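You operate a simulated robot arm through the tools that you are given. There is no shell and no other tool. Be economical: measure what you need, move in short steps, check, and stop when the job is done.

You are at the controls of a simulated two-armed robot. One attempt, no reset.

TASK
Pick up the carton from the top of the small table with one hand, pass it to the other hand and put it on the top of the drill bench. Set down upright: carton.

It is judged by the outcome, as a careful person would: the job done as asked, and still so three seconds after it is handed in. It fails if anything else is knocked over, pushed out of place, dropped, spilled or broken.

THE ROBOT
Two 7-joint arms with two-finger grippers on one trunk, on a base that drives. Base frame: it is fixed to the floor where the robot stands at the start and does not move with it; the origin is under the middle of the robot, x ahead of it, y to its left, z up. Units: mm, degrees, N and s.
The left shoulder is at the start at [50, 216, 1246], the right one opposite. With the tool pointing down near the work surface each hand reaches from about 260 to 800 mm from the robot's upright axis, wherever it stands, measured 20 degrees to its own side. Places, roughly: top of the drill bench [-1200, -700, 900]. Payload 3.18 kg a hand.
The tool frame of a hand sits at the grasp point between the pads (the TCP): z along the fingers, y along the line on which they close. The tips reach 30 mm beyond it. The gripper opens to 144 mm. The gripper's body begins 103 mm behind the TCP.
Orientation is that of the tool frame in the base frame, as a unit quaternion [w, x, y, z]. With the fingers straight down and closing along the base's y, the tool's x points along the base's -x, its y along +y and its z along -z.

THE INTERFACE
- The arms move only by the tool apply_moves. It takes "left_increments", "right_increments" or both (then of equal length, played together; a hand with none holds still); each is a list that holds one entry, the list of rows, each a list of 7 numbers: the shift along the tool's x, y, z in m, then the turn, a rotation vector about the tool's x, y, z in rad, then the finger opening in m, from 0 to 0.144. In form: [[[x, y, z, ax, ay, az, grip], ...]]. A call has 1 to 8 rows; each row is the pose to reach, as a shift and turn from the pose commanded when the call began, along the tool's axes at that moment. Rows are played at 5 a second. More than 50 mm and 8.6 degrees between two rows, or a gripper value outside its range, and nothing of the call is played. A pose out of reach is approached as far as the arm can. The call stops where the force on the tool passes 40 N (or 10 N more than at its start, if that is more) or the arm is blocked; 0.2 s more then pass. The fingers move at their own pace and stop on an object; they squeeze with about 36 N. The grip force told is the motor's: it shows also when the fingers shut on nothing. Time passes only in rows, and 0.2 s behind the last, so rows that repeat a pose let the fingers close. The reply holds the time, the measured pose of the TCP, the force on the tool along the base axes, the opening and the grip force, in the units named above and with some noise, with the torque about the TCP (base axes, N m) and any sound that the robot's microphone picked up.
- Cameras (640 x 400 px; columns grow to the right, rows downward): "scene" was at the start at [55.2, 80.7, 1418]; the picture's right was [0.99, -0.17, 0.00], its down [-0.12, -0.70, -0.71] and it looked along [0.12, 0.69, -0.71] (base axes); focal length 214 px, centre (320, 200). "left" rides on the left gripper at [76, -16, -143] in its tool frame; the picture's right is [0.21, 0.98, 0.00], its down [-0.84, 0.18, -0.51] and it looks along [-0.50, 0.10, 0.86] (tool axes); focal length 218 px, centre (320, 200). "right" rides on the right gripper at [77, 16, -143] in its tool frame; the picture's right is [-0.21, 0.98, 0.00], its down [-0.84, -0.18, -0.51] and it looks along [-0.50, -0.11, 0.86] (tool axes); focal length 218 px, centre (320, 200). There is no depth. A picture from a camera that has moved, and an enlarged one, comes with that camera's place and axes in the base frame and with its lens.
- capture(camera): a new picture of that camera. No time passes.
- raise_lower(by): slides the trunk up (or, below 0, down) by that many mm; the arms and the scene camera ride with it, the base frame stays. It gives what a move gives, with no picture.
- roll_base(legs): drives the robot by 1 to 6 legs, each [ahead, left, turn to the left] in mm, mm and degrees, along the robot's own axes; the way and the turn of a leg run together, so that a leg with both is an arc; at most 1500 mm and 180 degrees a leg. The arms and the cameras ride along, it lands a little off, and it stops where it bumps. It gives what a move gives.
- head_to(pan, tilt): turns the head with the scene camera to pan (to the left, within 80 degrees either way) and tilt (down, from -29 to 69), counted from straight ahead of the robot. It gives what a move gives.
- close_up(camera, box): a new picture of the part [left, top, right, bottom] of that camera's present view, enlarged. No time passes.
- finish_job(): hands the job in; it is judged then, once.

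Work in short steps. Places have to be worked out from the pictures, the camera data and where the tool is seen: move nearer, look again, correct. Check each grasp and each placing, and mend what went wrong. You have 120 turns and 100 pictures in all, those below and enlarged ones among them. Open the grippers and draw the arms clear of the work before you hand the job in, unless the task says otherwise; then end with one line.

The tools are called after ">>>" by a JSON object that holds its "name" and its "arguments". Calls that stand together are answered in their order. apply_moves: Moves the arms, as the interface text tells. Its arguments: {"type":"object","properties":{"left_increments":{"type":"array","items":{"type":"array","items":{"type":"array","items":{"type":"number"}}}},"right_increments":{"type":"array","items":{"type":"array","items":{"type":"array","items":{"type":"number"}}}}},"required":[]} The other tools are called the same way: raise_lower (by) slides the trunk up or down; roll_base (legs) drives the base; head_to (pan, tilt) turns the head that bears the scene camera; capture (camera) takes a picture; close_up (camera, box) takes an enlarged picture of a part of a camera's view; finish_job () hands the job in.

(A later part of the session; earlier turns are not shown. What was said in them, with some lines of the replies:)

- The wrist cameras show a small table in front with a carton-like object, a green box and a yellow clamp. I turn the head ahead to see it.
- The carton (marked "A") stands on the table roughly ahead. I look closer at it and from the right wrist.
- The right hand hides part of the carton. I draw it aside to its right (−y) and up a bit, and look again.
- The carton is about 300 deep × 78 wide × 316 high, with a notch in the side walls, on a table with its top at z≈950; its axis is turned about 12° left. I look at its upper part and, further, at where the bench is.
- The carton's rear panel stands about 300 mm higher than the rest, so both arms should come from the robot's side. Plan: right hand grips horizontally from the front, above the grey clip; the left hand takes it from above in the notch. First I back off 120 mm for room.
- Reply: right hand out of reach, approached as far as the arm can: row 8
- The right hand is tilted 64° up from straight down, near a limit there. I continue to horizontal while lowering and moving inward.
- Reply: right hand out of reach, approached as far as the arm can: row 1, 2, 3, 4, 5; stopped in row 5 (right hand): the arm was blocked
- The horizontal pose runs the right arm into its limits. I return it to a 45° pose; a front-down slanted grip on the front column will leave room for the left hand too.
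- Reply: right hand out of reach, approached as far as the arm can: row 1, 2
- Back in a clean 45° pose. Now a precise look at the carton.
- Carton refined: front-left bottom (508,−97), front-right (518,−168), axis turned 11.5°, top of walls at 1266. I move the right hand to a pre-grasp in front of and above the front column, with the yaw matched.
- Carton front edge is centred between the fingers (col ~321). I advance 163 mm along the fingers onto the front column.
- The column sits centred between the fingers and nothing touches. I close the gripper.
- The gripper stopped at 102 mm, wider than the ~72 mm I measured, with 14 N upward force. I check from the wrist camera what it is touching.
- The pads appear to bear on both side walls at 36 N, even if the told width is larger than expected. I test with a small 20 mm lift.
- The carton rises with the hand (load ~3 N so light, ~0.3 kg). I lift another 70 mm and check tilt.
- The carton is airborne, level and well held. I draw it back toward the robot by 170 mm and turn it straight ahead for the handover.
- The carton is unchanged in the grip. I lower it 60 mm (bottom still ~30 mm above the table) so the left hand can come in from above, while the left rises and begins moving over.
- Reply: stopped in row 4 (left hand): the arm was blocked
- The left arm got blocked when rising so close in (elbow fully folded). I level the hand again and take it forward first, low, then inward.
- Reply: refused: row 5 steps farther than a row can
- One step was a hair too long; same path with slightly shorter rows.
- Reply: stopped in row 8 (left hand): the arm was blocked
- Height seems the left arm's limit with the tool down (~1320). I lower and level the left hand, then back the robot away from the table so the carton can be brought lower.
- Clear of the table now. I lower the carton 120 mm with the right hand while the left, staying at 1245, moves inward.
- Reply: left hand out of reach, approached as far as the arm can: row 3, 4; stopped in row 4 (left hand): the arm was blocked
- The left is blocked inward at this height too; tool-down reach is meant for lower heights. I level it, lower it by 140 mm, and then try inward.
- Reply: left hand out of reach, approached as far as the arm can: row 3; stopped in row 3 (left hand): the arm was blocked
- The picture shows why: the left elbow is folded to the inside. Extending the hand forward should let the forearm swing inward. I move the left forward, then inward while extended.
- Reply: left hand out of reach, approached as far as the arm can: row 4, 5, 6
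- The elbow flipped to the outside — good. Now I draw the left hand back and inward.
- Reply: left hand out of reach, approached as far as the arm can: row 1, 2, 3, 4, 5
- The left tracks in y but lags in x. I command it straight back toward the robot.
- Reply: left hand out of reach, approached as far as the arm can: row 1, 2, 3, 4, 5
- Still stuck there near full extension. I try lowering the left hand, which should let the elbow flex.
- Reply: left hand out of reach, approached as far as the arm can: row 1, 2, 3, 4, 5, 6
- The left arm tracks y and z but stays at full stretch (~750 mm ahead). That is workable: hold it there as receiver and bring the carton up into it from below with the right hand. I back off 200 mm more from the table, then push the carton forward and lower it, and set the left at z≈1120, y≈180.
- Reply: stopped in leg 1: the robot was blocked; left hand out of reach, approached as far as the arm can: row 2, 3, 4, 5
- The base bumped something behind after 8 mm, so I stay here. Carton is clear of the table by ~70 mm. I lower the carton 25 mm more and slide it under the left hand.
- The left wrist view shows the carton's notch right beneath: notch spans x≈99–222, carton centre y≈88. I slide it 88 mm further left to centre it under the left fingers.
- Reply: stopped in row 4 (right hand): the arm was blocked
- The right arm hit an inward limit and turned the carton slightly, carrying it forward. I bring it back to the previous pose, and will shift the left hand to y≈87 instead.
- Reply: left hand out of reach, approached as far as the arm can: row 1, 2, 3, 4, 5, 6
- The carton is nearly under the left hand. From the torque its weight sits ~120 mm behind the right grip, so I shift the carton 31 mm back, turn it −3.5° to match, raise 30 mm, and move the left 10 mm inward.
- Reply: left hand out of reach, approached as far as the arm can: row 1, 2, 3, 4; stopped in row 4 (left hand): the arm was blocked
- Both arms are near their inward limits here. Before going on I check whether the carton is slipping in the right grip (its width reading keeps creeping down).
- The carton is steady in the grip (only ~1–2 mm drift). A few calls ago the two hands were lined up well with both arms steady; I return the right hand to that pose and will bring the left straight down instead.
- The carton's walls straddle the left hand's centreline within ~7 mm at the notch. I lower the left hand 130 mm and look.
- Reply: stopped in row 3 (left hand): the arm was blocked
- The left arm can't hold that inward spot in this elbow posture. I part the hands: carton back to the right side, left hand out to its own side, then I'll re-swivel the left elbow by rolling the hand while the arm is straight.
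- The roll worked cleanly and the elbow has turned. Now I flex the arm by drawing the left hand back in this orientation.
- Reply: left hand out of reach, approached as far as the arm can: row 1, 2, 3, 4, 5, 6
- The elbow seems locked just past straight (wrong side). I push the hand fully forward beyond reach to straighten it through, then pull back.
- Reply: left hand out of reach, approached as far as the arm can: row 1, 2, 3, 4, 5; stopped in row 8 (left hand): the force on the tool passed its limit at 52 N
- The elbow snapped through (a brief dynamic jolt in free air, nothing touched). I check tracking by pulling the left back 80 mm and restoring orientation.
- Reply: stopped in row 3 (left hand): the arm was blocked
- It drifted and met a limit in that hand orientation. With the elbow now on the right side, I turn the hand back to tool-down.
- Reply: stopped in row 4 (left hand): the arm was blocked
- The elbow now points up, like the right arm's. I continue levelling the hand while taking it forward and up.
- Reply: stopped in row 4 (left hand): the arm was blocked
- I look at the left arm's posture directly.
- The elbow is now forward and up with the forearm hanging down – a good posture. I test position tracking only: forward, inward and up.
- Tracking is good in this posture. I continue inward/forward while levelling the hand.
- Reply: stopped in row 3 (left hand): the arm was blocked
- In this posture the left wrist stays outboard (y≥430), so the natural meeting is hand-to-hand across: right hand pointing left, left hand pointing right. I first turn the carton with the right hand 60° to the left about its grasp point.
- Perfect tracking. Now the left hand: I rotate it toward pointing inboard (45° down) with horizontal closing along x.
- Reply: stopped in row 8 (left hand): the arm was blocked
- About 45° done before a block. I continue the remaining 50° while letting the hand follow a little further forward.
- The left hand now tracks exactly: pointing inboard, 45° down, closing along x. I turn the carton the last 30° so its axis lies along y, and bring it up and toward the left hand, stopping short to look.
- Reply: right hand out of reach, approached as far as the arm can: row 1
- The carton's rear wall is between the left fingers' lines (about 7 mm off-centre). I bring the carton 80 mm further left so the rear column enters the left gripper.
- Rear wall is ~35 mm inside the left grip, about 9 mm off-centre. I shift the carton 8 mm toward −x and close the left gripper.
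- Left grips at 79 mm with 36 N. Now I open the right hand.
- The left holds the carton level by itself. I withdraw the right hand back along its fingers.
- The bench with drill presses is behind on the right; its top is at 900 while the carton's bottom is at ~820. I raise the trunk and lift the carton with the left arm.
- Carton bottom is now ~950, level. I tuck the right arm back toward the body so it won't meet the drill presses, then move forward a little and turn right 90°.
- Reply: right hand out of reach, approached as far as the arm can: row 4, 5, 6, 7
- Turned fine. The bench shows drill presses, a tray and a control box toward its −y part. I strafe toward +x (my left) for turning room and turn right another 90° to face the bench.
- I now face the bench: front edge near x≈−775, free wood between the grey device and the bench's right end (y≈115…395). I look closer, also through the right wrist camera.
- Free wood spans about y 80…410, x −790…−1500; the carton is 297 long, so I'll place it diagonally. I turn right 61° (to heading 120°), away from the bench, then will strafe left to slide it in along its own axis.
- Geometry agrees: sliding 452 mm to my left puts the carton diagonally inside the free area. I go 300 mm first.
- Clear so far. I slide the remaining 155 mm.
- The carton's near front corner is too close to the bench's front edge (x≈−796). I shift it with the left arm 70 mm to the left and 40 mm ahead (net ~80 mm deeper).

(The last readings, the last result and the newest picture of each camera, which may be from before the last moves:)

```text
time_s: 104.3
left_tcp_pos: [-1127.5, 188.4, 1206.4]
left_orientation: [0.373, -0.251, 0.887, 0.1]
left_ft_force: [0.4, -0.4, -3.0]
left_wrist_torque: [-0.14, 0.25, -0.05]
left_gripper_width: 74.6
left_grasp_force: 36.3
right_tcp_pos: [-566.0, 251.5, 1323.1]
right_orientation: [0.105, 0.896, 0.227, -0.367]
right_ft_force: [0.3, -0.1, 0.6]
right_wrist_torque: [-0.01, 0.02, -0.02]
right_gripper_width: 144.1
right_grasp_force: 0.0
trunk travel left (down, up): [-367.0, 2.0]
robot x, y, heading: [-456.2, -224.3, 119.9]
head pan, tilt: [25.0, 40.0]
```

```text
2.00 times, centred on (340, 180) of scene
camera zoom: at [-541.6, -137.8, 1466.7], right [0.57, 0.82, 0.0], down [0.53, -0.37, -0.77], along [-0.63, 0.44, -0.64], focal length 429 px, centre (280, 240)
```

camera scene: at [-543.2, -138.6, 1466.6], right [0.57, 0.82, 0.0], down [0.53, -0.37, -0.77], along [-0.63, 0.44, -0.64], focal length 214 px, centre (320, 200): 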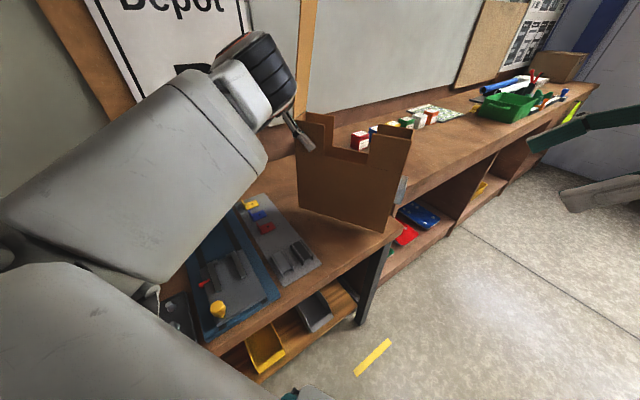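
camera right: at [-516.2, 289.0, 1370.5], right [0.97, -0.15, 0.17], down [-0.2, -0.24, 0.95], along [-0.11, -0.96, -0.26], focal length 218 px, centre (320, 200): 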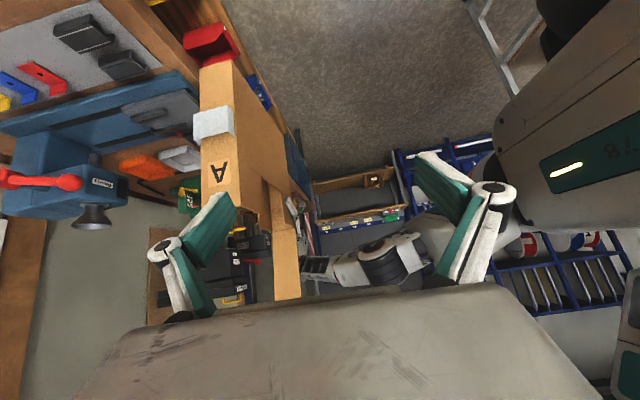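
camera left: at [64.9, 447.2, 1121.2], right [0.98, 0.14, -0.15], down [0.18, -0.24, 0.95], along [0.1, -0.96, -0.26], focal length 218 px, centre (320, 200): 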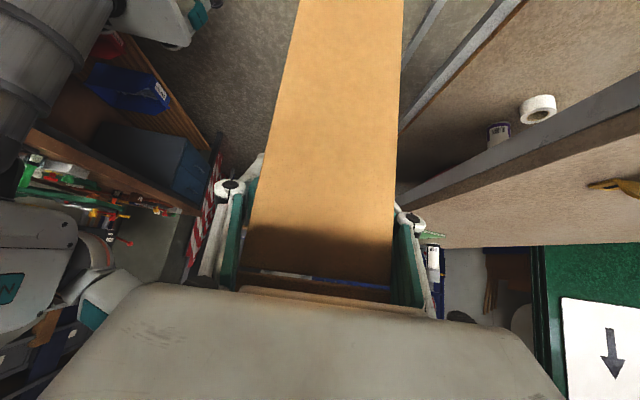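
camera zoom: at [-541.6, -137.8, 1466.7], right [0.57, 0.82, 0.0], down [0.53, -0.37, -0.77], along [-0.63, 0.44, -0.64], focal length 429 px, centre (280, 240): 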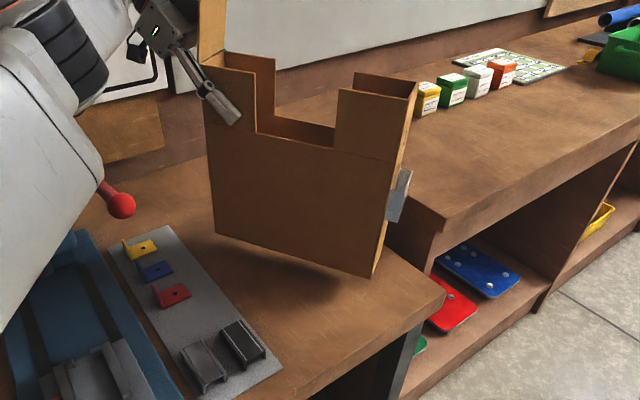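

The carton hovers right over the free area (near corners at (−880,290) and (−1141,135)), clear of the device and the edge. I lower it 42 mm with the arm.

>>> {"name": "apply_moves", "arguments": {"left_increments": [[[0.0075, 0, 0.0075, 0, 0, 0, 0.05], [0.015, 0, 0.015, 0, 0, 0, 0.05], [0.0225, 0, 0.0225, 0, 0, 0, 0.05], [0.03, 0, 0.03, 0, 0, 0, 0.05], [0.03, 0, 0.03, 0, 0, 0, 0.05]]]}}

>>> {"name": "close_up", "arguments": {"camera": "scene", "box": [220, 80, 460, 280]}}

```text
time_s: 105.5
left_tcp_pos: [-1129.9, 185.6, 1165.3]
left_orientation: [0.375, -0.252, 0.886, 0.103]
left_ft_force: [-5.9, -0.3, 11.4]
left_wrist_torque: [1.64, -0.67, 0.8]
left_gripper_width: 75.0
left_grasp_force: 36.2
right_tcp_pos: [-568.6, 248.1, 1323.5]
right_orientation: [0.104, 0.896, 0.227, -0.367]
right_ft_force: [-0.2, 0.1, 0.3]
right_wrist_torque: [0.02, 0.01, 0.05]
right_gripper_width: 144.0
right_grasp_force: 0.1
trunk travel left (down, up): [-367.0, 2.0]
robot x, y, heading: [-456.1, -223.3, 119.9]
head pan, tilt: [25.0, 40.0]
```

```text
2.00 times, centred on (340, 180) of scene
camera zoom: at [-543.5, -139.7, 1466.7], right [0.57, 0.82, 0.0], down [0.53, -0.37, -0.77], along [-0.63, 0.44, -0.64], focal length 429 px, centre (280, 240)
```

zoom: 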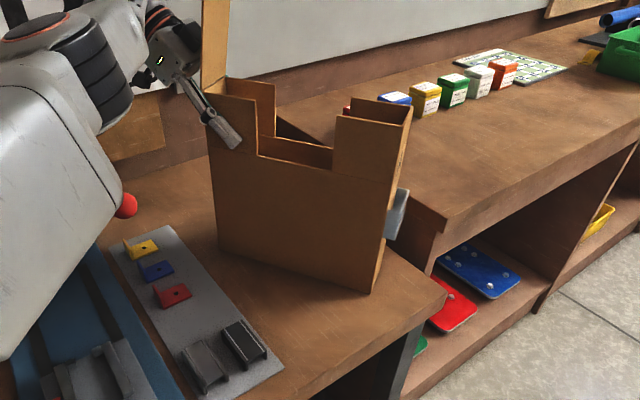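

Contact came slightly early at the front end (it droops ~2°). I rotate the hand −2° about its closing axis to lift that end, then lower a few mm more.

>>> {"name": "apply_moves", "arguments": {"left_increments": [[[0, 0, 0, 0, -0.018, 0, 0.05], [0, 0, 0, 0, -0.035, 0, 0.05], [0.0015, 0, 0.0015, 0, -0.035, 0, 0.05], [0.003, 0, 0.003, 0, -0.035, 0, 0.05], [0.003, 0, 0.003, 0, -0.035, 0, 0.05]]]}}

>>> {"name": "close_up", "arguments": {"camera": "scene", "box": [280, 150, 420, 250]}}

```text
time_s: 106.7
left_tcp_pos: [-1128.7, 185.8, 1165.6]
left_orientation: [0.391, -0.25, 0.879, 0.11]
left_ft_force: [-10.2, -6.6, 35.2]
left_wrist_torque: [-0.07, -1.17, -0.45]
left_gripper_width: 74.5
left_grasp_force: 36.2
right_tcp_pos: [-565.6, 247.4, 1324.0]
right_orientation: [0.103, 0.896, 0.227, -0.367]
right_ft_force: [-0.3, 0.4, -0.3]
right_wrist_torque: [0.0, -0.02, 0.01]
right_gripper_width: 144.0
right_grasp_force: 0.1
trunk travel left (down, up): [-367.0, 2.0]
robot x, y, heading: [-456.0, -224.2, 120.0]
head pan, tilt: [25.0, 40.0]
```

```text
4.00 times, centred on (350, 200) of scene
camera zoom: at [-541.4, -141.9, 1467.0], right [0.57, 0.82, 0.0], down [0.53, -0.37, -0.77], along [-0.63, 0.44, -0.64], focal length 858 px, centre (200, 200)
```

zoom: 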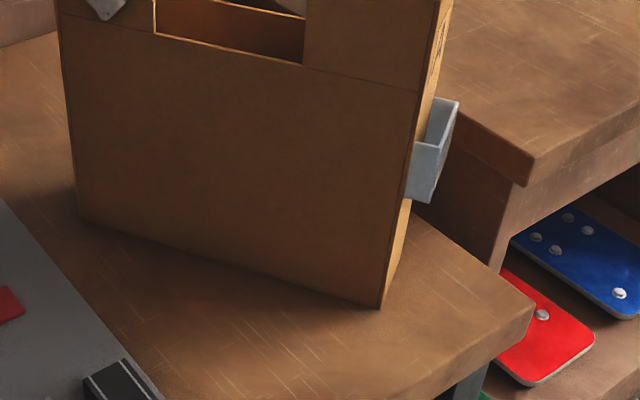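

Now both ends bear evenly (contact centre is mid-carton), with 35 N of pressing. I relieve ~3 mm and look at the force before opening.

>>> {"name": "apply_moves", "arguments": {"left_increments": [[[-0.0012, 0, -0.0012, 0, 0, 0, 0.05], [-0.0025, 0, -0.0025, 0, 0, 0, 0.05], [-0.0025, 0, -0.0025, 0, 0, 0, 0.05]]]}}

```text
time_s: 107.5
left_tcp_pos: [-1128.6, 186.2, 1164.4]
left_orientation: [0.389, -0.249, 0.88, 0.107]
left_ft_force: [-4.9, -3.8, 18.2]
left_wrist_torque: [1.59, -0.97, 0.37]
left_gripper_width: 74.3
left_grasp_force: 36.0
right_tcp_pos: [-566.6, 248.5, 1322.6]
right_orientation: [0.104, 0.896, 0.227, -0.368]
right_ft_force: [-1.0, 0.3, -0.2]
right_wrist_torque: [0.0, 0.0, 0.02]
right_gripper_width: 144.0
right_grasp_force: 0.0
trunk travel left (down, up): [-367.0, 2.0]
robot x, y, heading: [-460.0, -220.8, 119.9]
head pan, tilt: [25.0, 40.0]
```

Pressing eased to 18 N and the carton stands flat. I open the left gripper slowly.

>>> {"name": "apply_moves", "arguments": {"left_increments": [[[0, 0, 0, 0, 0, 0, 0.08], [0, 0, 0, 0, 0, 0, 0.09], [0, 0, 0, 0, 0, 0, 0.11], [0, 0, 0, 0, 0, 0, 0.13], [0, 0, 0, 0, 0, 0, 0.144], [0, 0, 0, 0, 0, 0, 0.144]]]}}

>>> {"name": "capture", "arguments": {"camera": "scene"}}

>>> {"name": "capture", "arguments": {"camera": "left"}}

```text
time_s: 108.9
left_tcp_pos: [-1129.6, 186.3, 1163.4]
left_orientation: [0.389, -0.25, 0.88, 0.106]
left_ft_force: [0.5, -0.4, -0.1]
left_wrist_torque: [-0.02, 0.01, 0.03]
left_gripper_width: 144.1
left_grasp_force: 0.1
right_tcp_pos: [-567.5, 248.0, 1323.3]
right_orientation: [0.104, 0.896, 0.226, -0.367]
right_ft_force: [-0.2, -0.8, 0.1]
right_wrist_torque: [-0.02, -0.02, 0.0]
right_gripper_width: 144.1
right_grasp_force: 0.0
trunk travel left (down, up): [-367.0, 2.0]
robot x, y, heading: [-454.1, -224.2, 119.9]
head pan, tilt: [25.0, 40.0]
```

```text
10 pictures are left
camera scene: at [-543.0, -138.8, 1466.6], right [0.57, 0.82, 0.0], down [0.53, -0.37, -0.77], along [-0.63, 0.44, -0.64], focal length 214 px, centre (320, 200)
```

scene: 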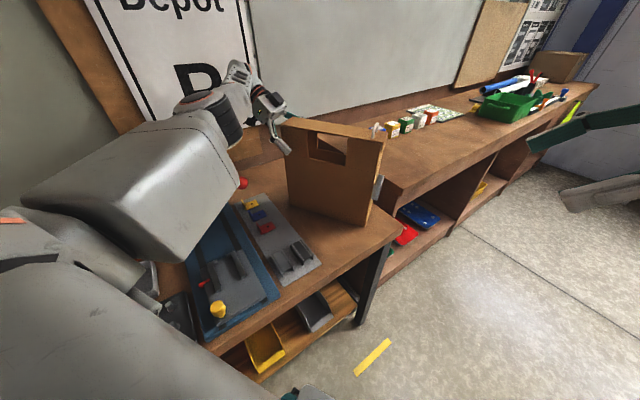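

```text
9 pictures are left
camera left: at [-1255.8, 91.0, 1205.2], right [-0.63, 0.76, -0.16], down [0.07, 0.26, 0.96], along [0.77, 0.6, -0.22], focal length 218 px, centre (320, 200)
```

left: 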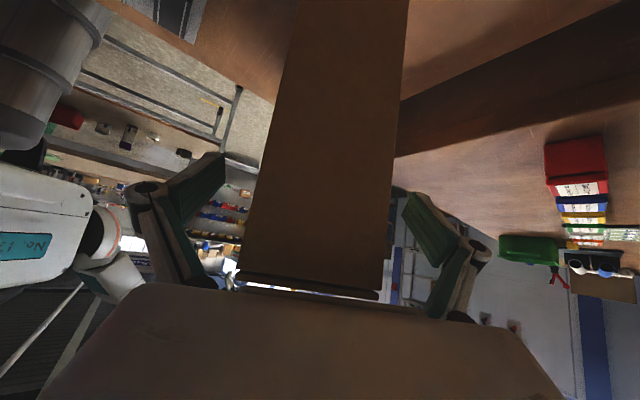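

The carton stands upright and free. The tall rear flap is no longer seen standing; I zoom in.

>>> {"name": "close_up", "arguments": {"camera": "scene", "box": [220, 60, 420, 260]}}

```text
2.00 times, centred on (320, 160) of scene
camera zoom: at [-543.0, -138.8, 1466.6], right [0.57, 0.82, 0.0], down [0.53, -0.37, -0.77], along [-0.63, 0.44, -0.64], focal length 429 px, centre (320, 280)
```

zoom: 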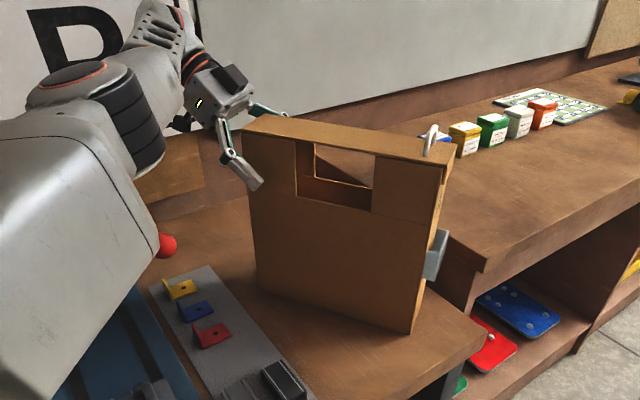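

The flap is a hinged lid and has closed onto the carton; it stands upright and stable. I withdraw the left hand back along its fingers.

>>> {"name": "apply_moves", "arguments": {"left_increments": [[[0, 0, -0.03, 0, 0, 0, 0.144], [0, 0, -0.06, 0, 0, 0, 0.144], [0, 0, -0.09, 0, 0, 0, 0.144], [0, 0, -0.12, 0, 0, 0, 0.144], [0, 0, -0.13, 0, 0, 0, 0.144]]]}}

>>> {"name": "capture", "arguments": {"camera": "scene"}}

```text
time_s: 110.1
left_tcp_pos: [-1168.0, 118.7, 1233.8]
left_orientation: [0.389, -0.252, 0.88, 0.108]
left_ft_force: [0.1, 0.3, 0.4]
left_wrist_torque: [-0.04, 0.0, 0.01]
left_gripper_width: 144.1
left_grasp_force: 0.0
left hand out of reach, approached as far as the arm can: row 1, 2, 3, 4, 5
right_tcp_pos: [-566.8, 251.9, 1322.4]
right_orientation: [0.104, 0.896, 0.226, -0.368]
right_ft_force: [0.0, 0.6, -0.4]
right_wrist_torque: [-0.03, -0.04, 0.0]
right_gripper_width: 143.8
right_grasp_force: 0.1
trunk travel left (down, up): [-367.0, 2.0]
robot x, y, heading: [-458.8, -224.3, 119.9]
head pan, tilt: [25.0, 40.0]
```

```text
7 pictures are left
camera scene: at [-542.4, -137.2, 1466.5], right [0.57, 0.82, 0.0], down [0.53, -0.37, -0.77], along [-0.63, 0.44, -0.64], focal length 214 px, centre (320, 200)
```

scene: 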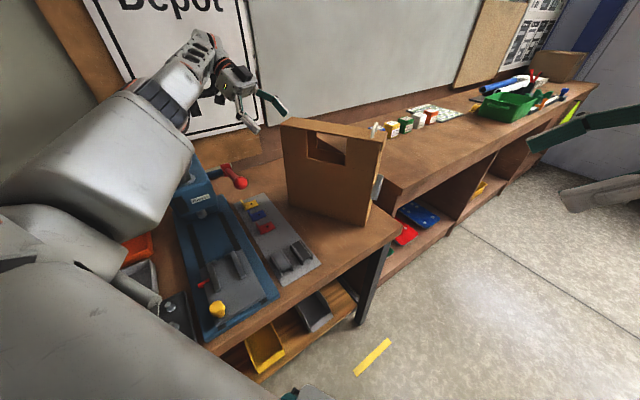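

The hand is past the carton's end but its tips are still just near it. I raise the hand straight up.

>>> {"name": "apply_moves", "arguments": {"left_increments": [[[-0.014, 0, -0.014, 0, 0, 0, 0.144], [-0.028, 0, -0.028, 0, 0, 0, 0.144], [-0.042, 0, -0.042, 0, 0, 0, 0.144], [-0.056, 0, -0.056, 0, 0, 0, 0.144], [-0.056, 0, -0.056, 0, 0, 0, 0.144]]]}}

>>> {"name": "close_up", "arguments": {"camera": "scene", "box": [180, 20, 420, 240]}}

```text
time_s: 111.3
left_tcp_pos: [-1159.4, 103.1, 1308.5]
left_orientation: [0.389, -0.251, 0.88, 0.108]
left_ft_force: [-0.4, 0.1, 0.3]
left_wrist_torque: [0.03, -0.05, -0.03]
left_gripper_width: 143.7
left_grasp_force: 0.1
left hand out of reach, approached as far as the arm can: row 1, 2, 3, 4, 5
right_tcp_pos: [-569.3, 251.2, 1322.0]
right_orientation: [0.105, 0.896, 0.227, -0.367]
right_ft_force: [-1.2, -0.4, 0.1]
right_wrist_torque: [-0.01, -0.04, 0.04]
right_gripper_width: 144.0
right_grasp_force: 0.0
trunk travel left (down, up): [-367.0, 2.0]
robot x, y, heading: [-455.9, -223.5, 119.9]
head pan, tilt: [25.0, 40.0]
```

```text
1.82 times, centred on (300, 130) of scene
camera zoom: at [-544.3, -138.5, 1466.5], right [0.57, 0.82, 0.0], down [0.53, -0.37, -0.77], along [-0.63, 0.44, -0.64], focal length 390 px, centre (356, 327)
```

zoom: 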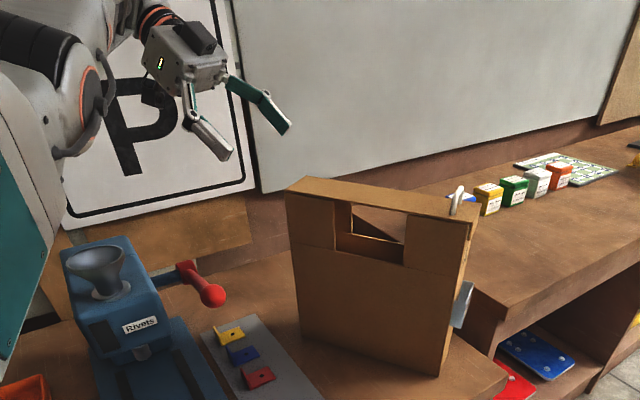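

The carton stands upright on the bench, the left hand is well above it, both grippers are open and nothing else looks disturbed. I hand the job in.

>>> {"name": "finish_job", "arguments": {}}

```text
The job is handed in.
```

The carton is upright on the drill bench. The right hand picked it up, passed it to the left, and the left set it down. Its hinged lid fell shut when the left hand let go. The base bumped something behind it once, and nothing looked moved in the later pictures.
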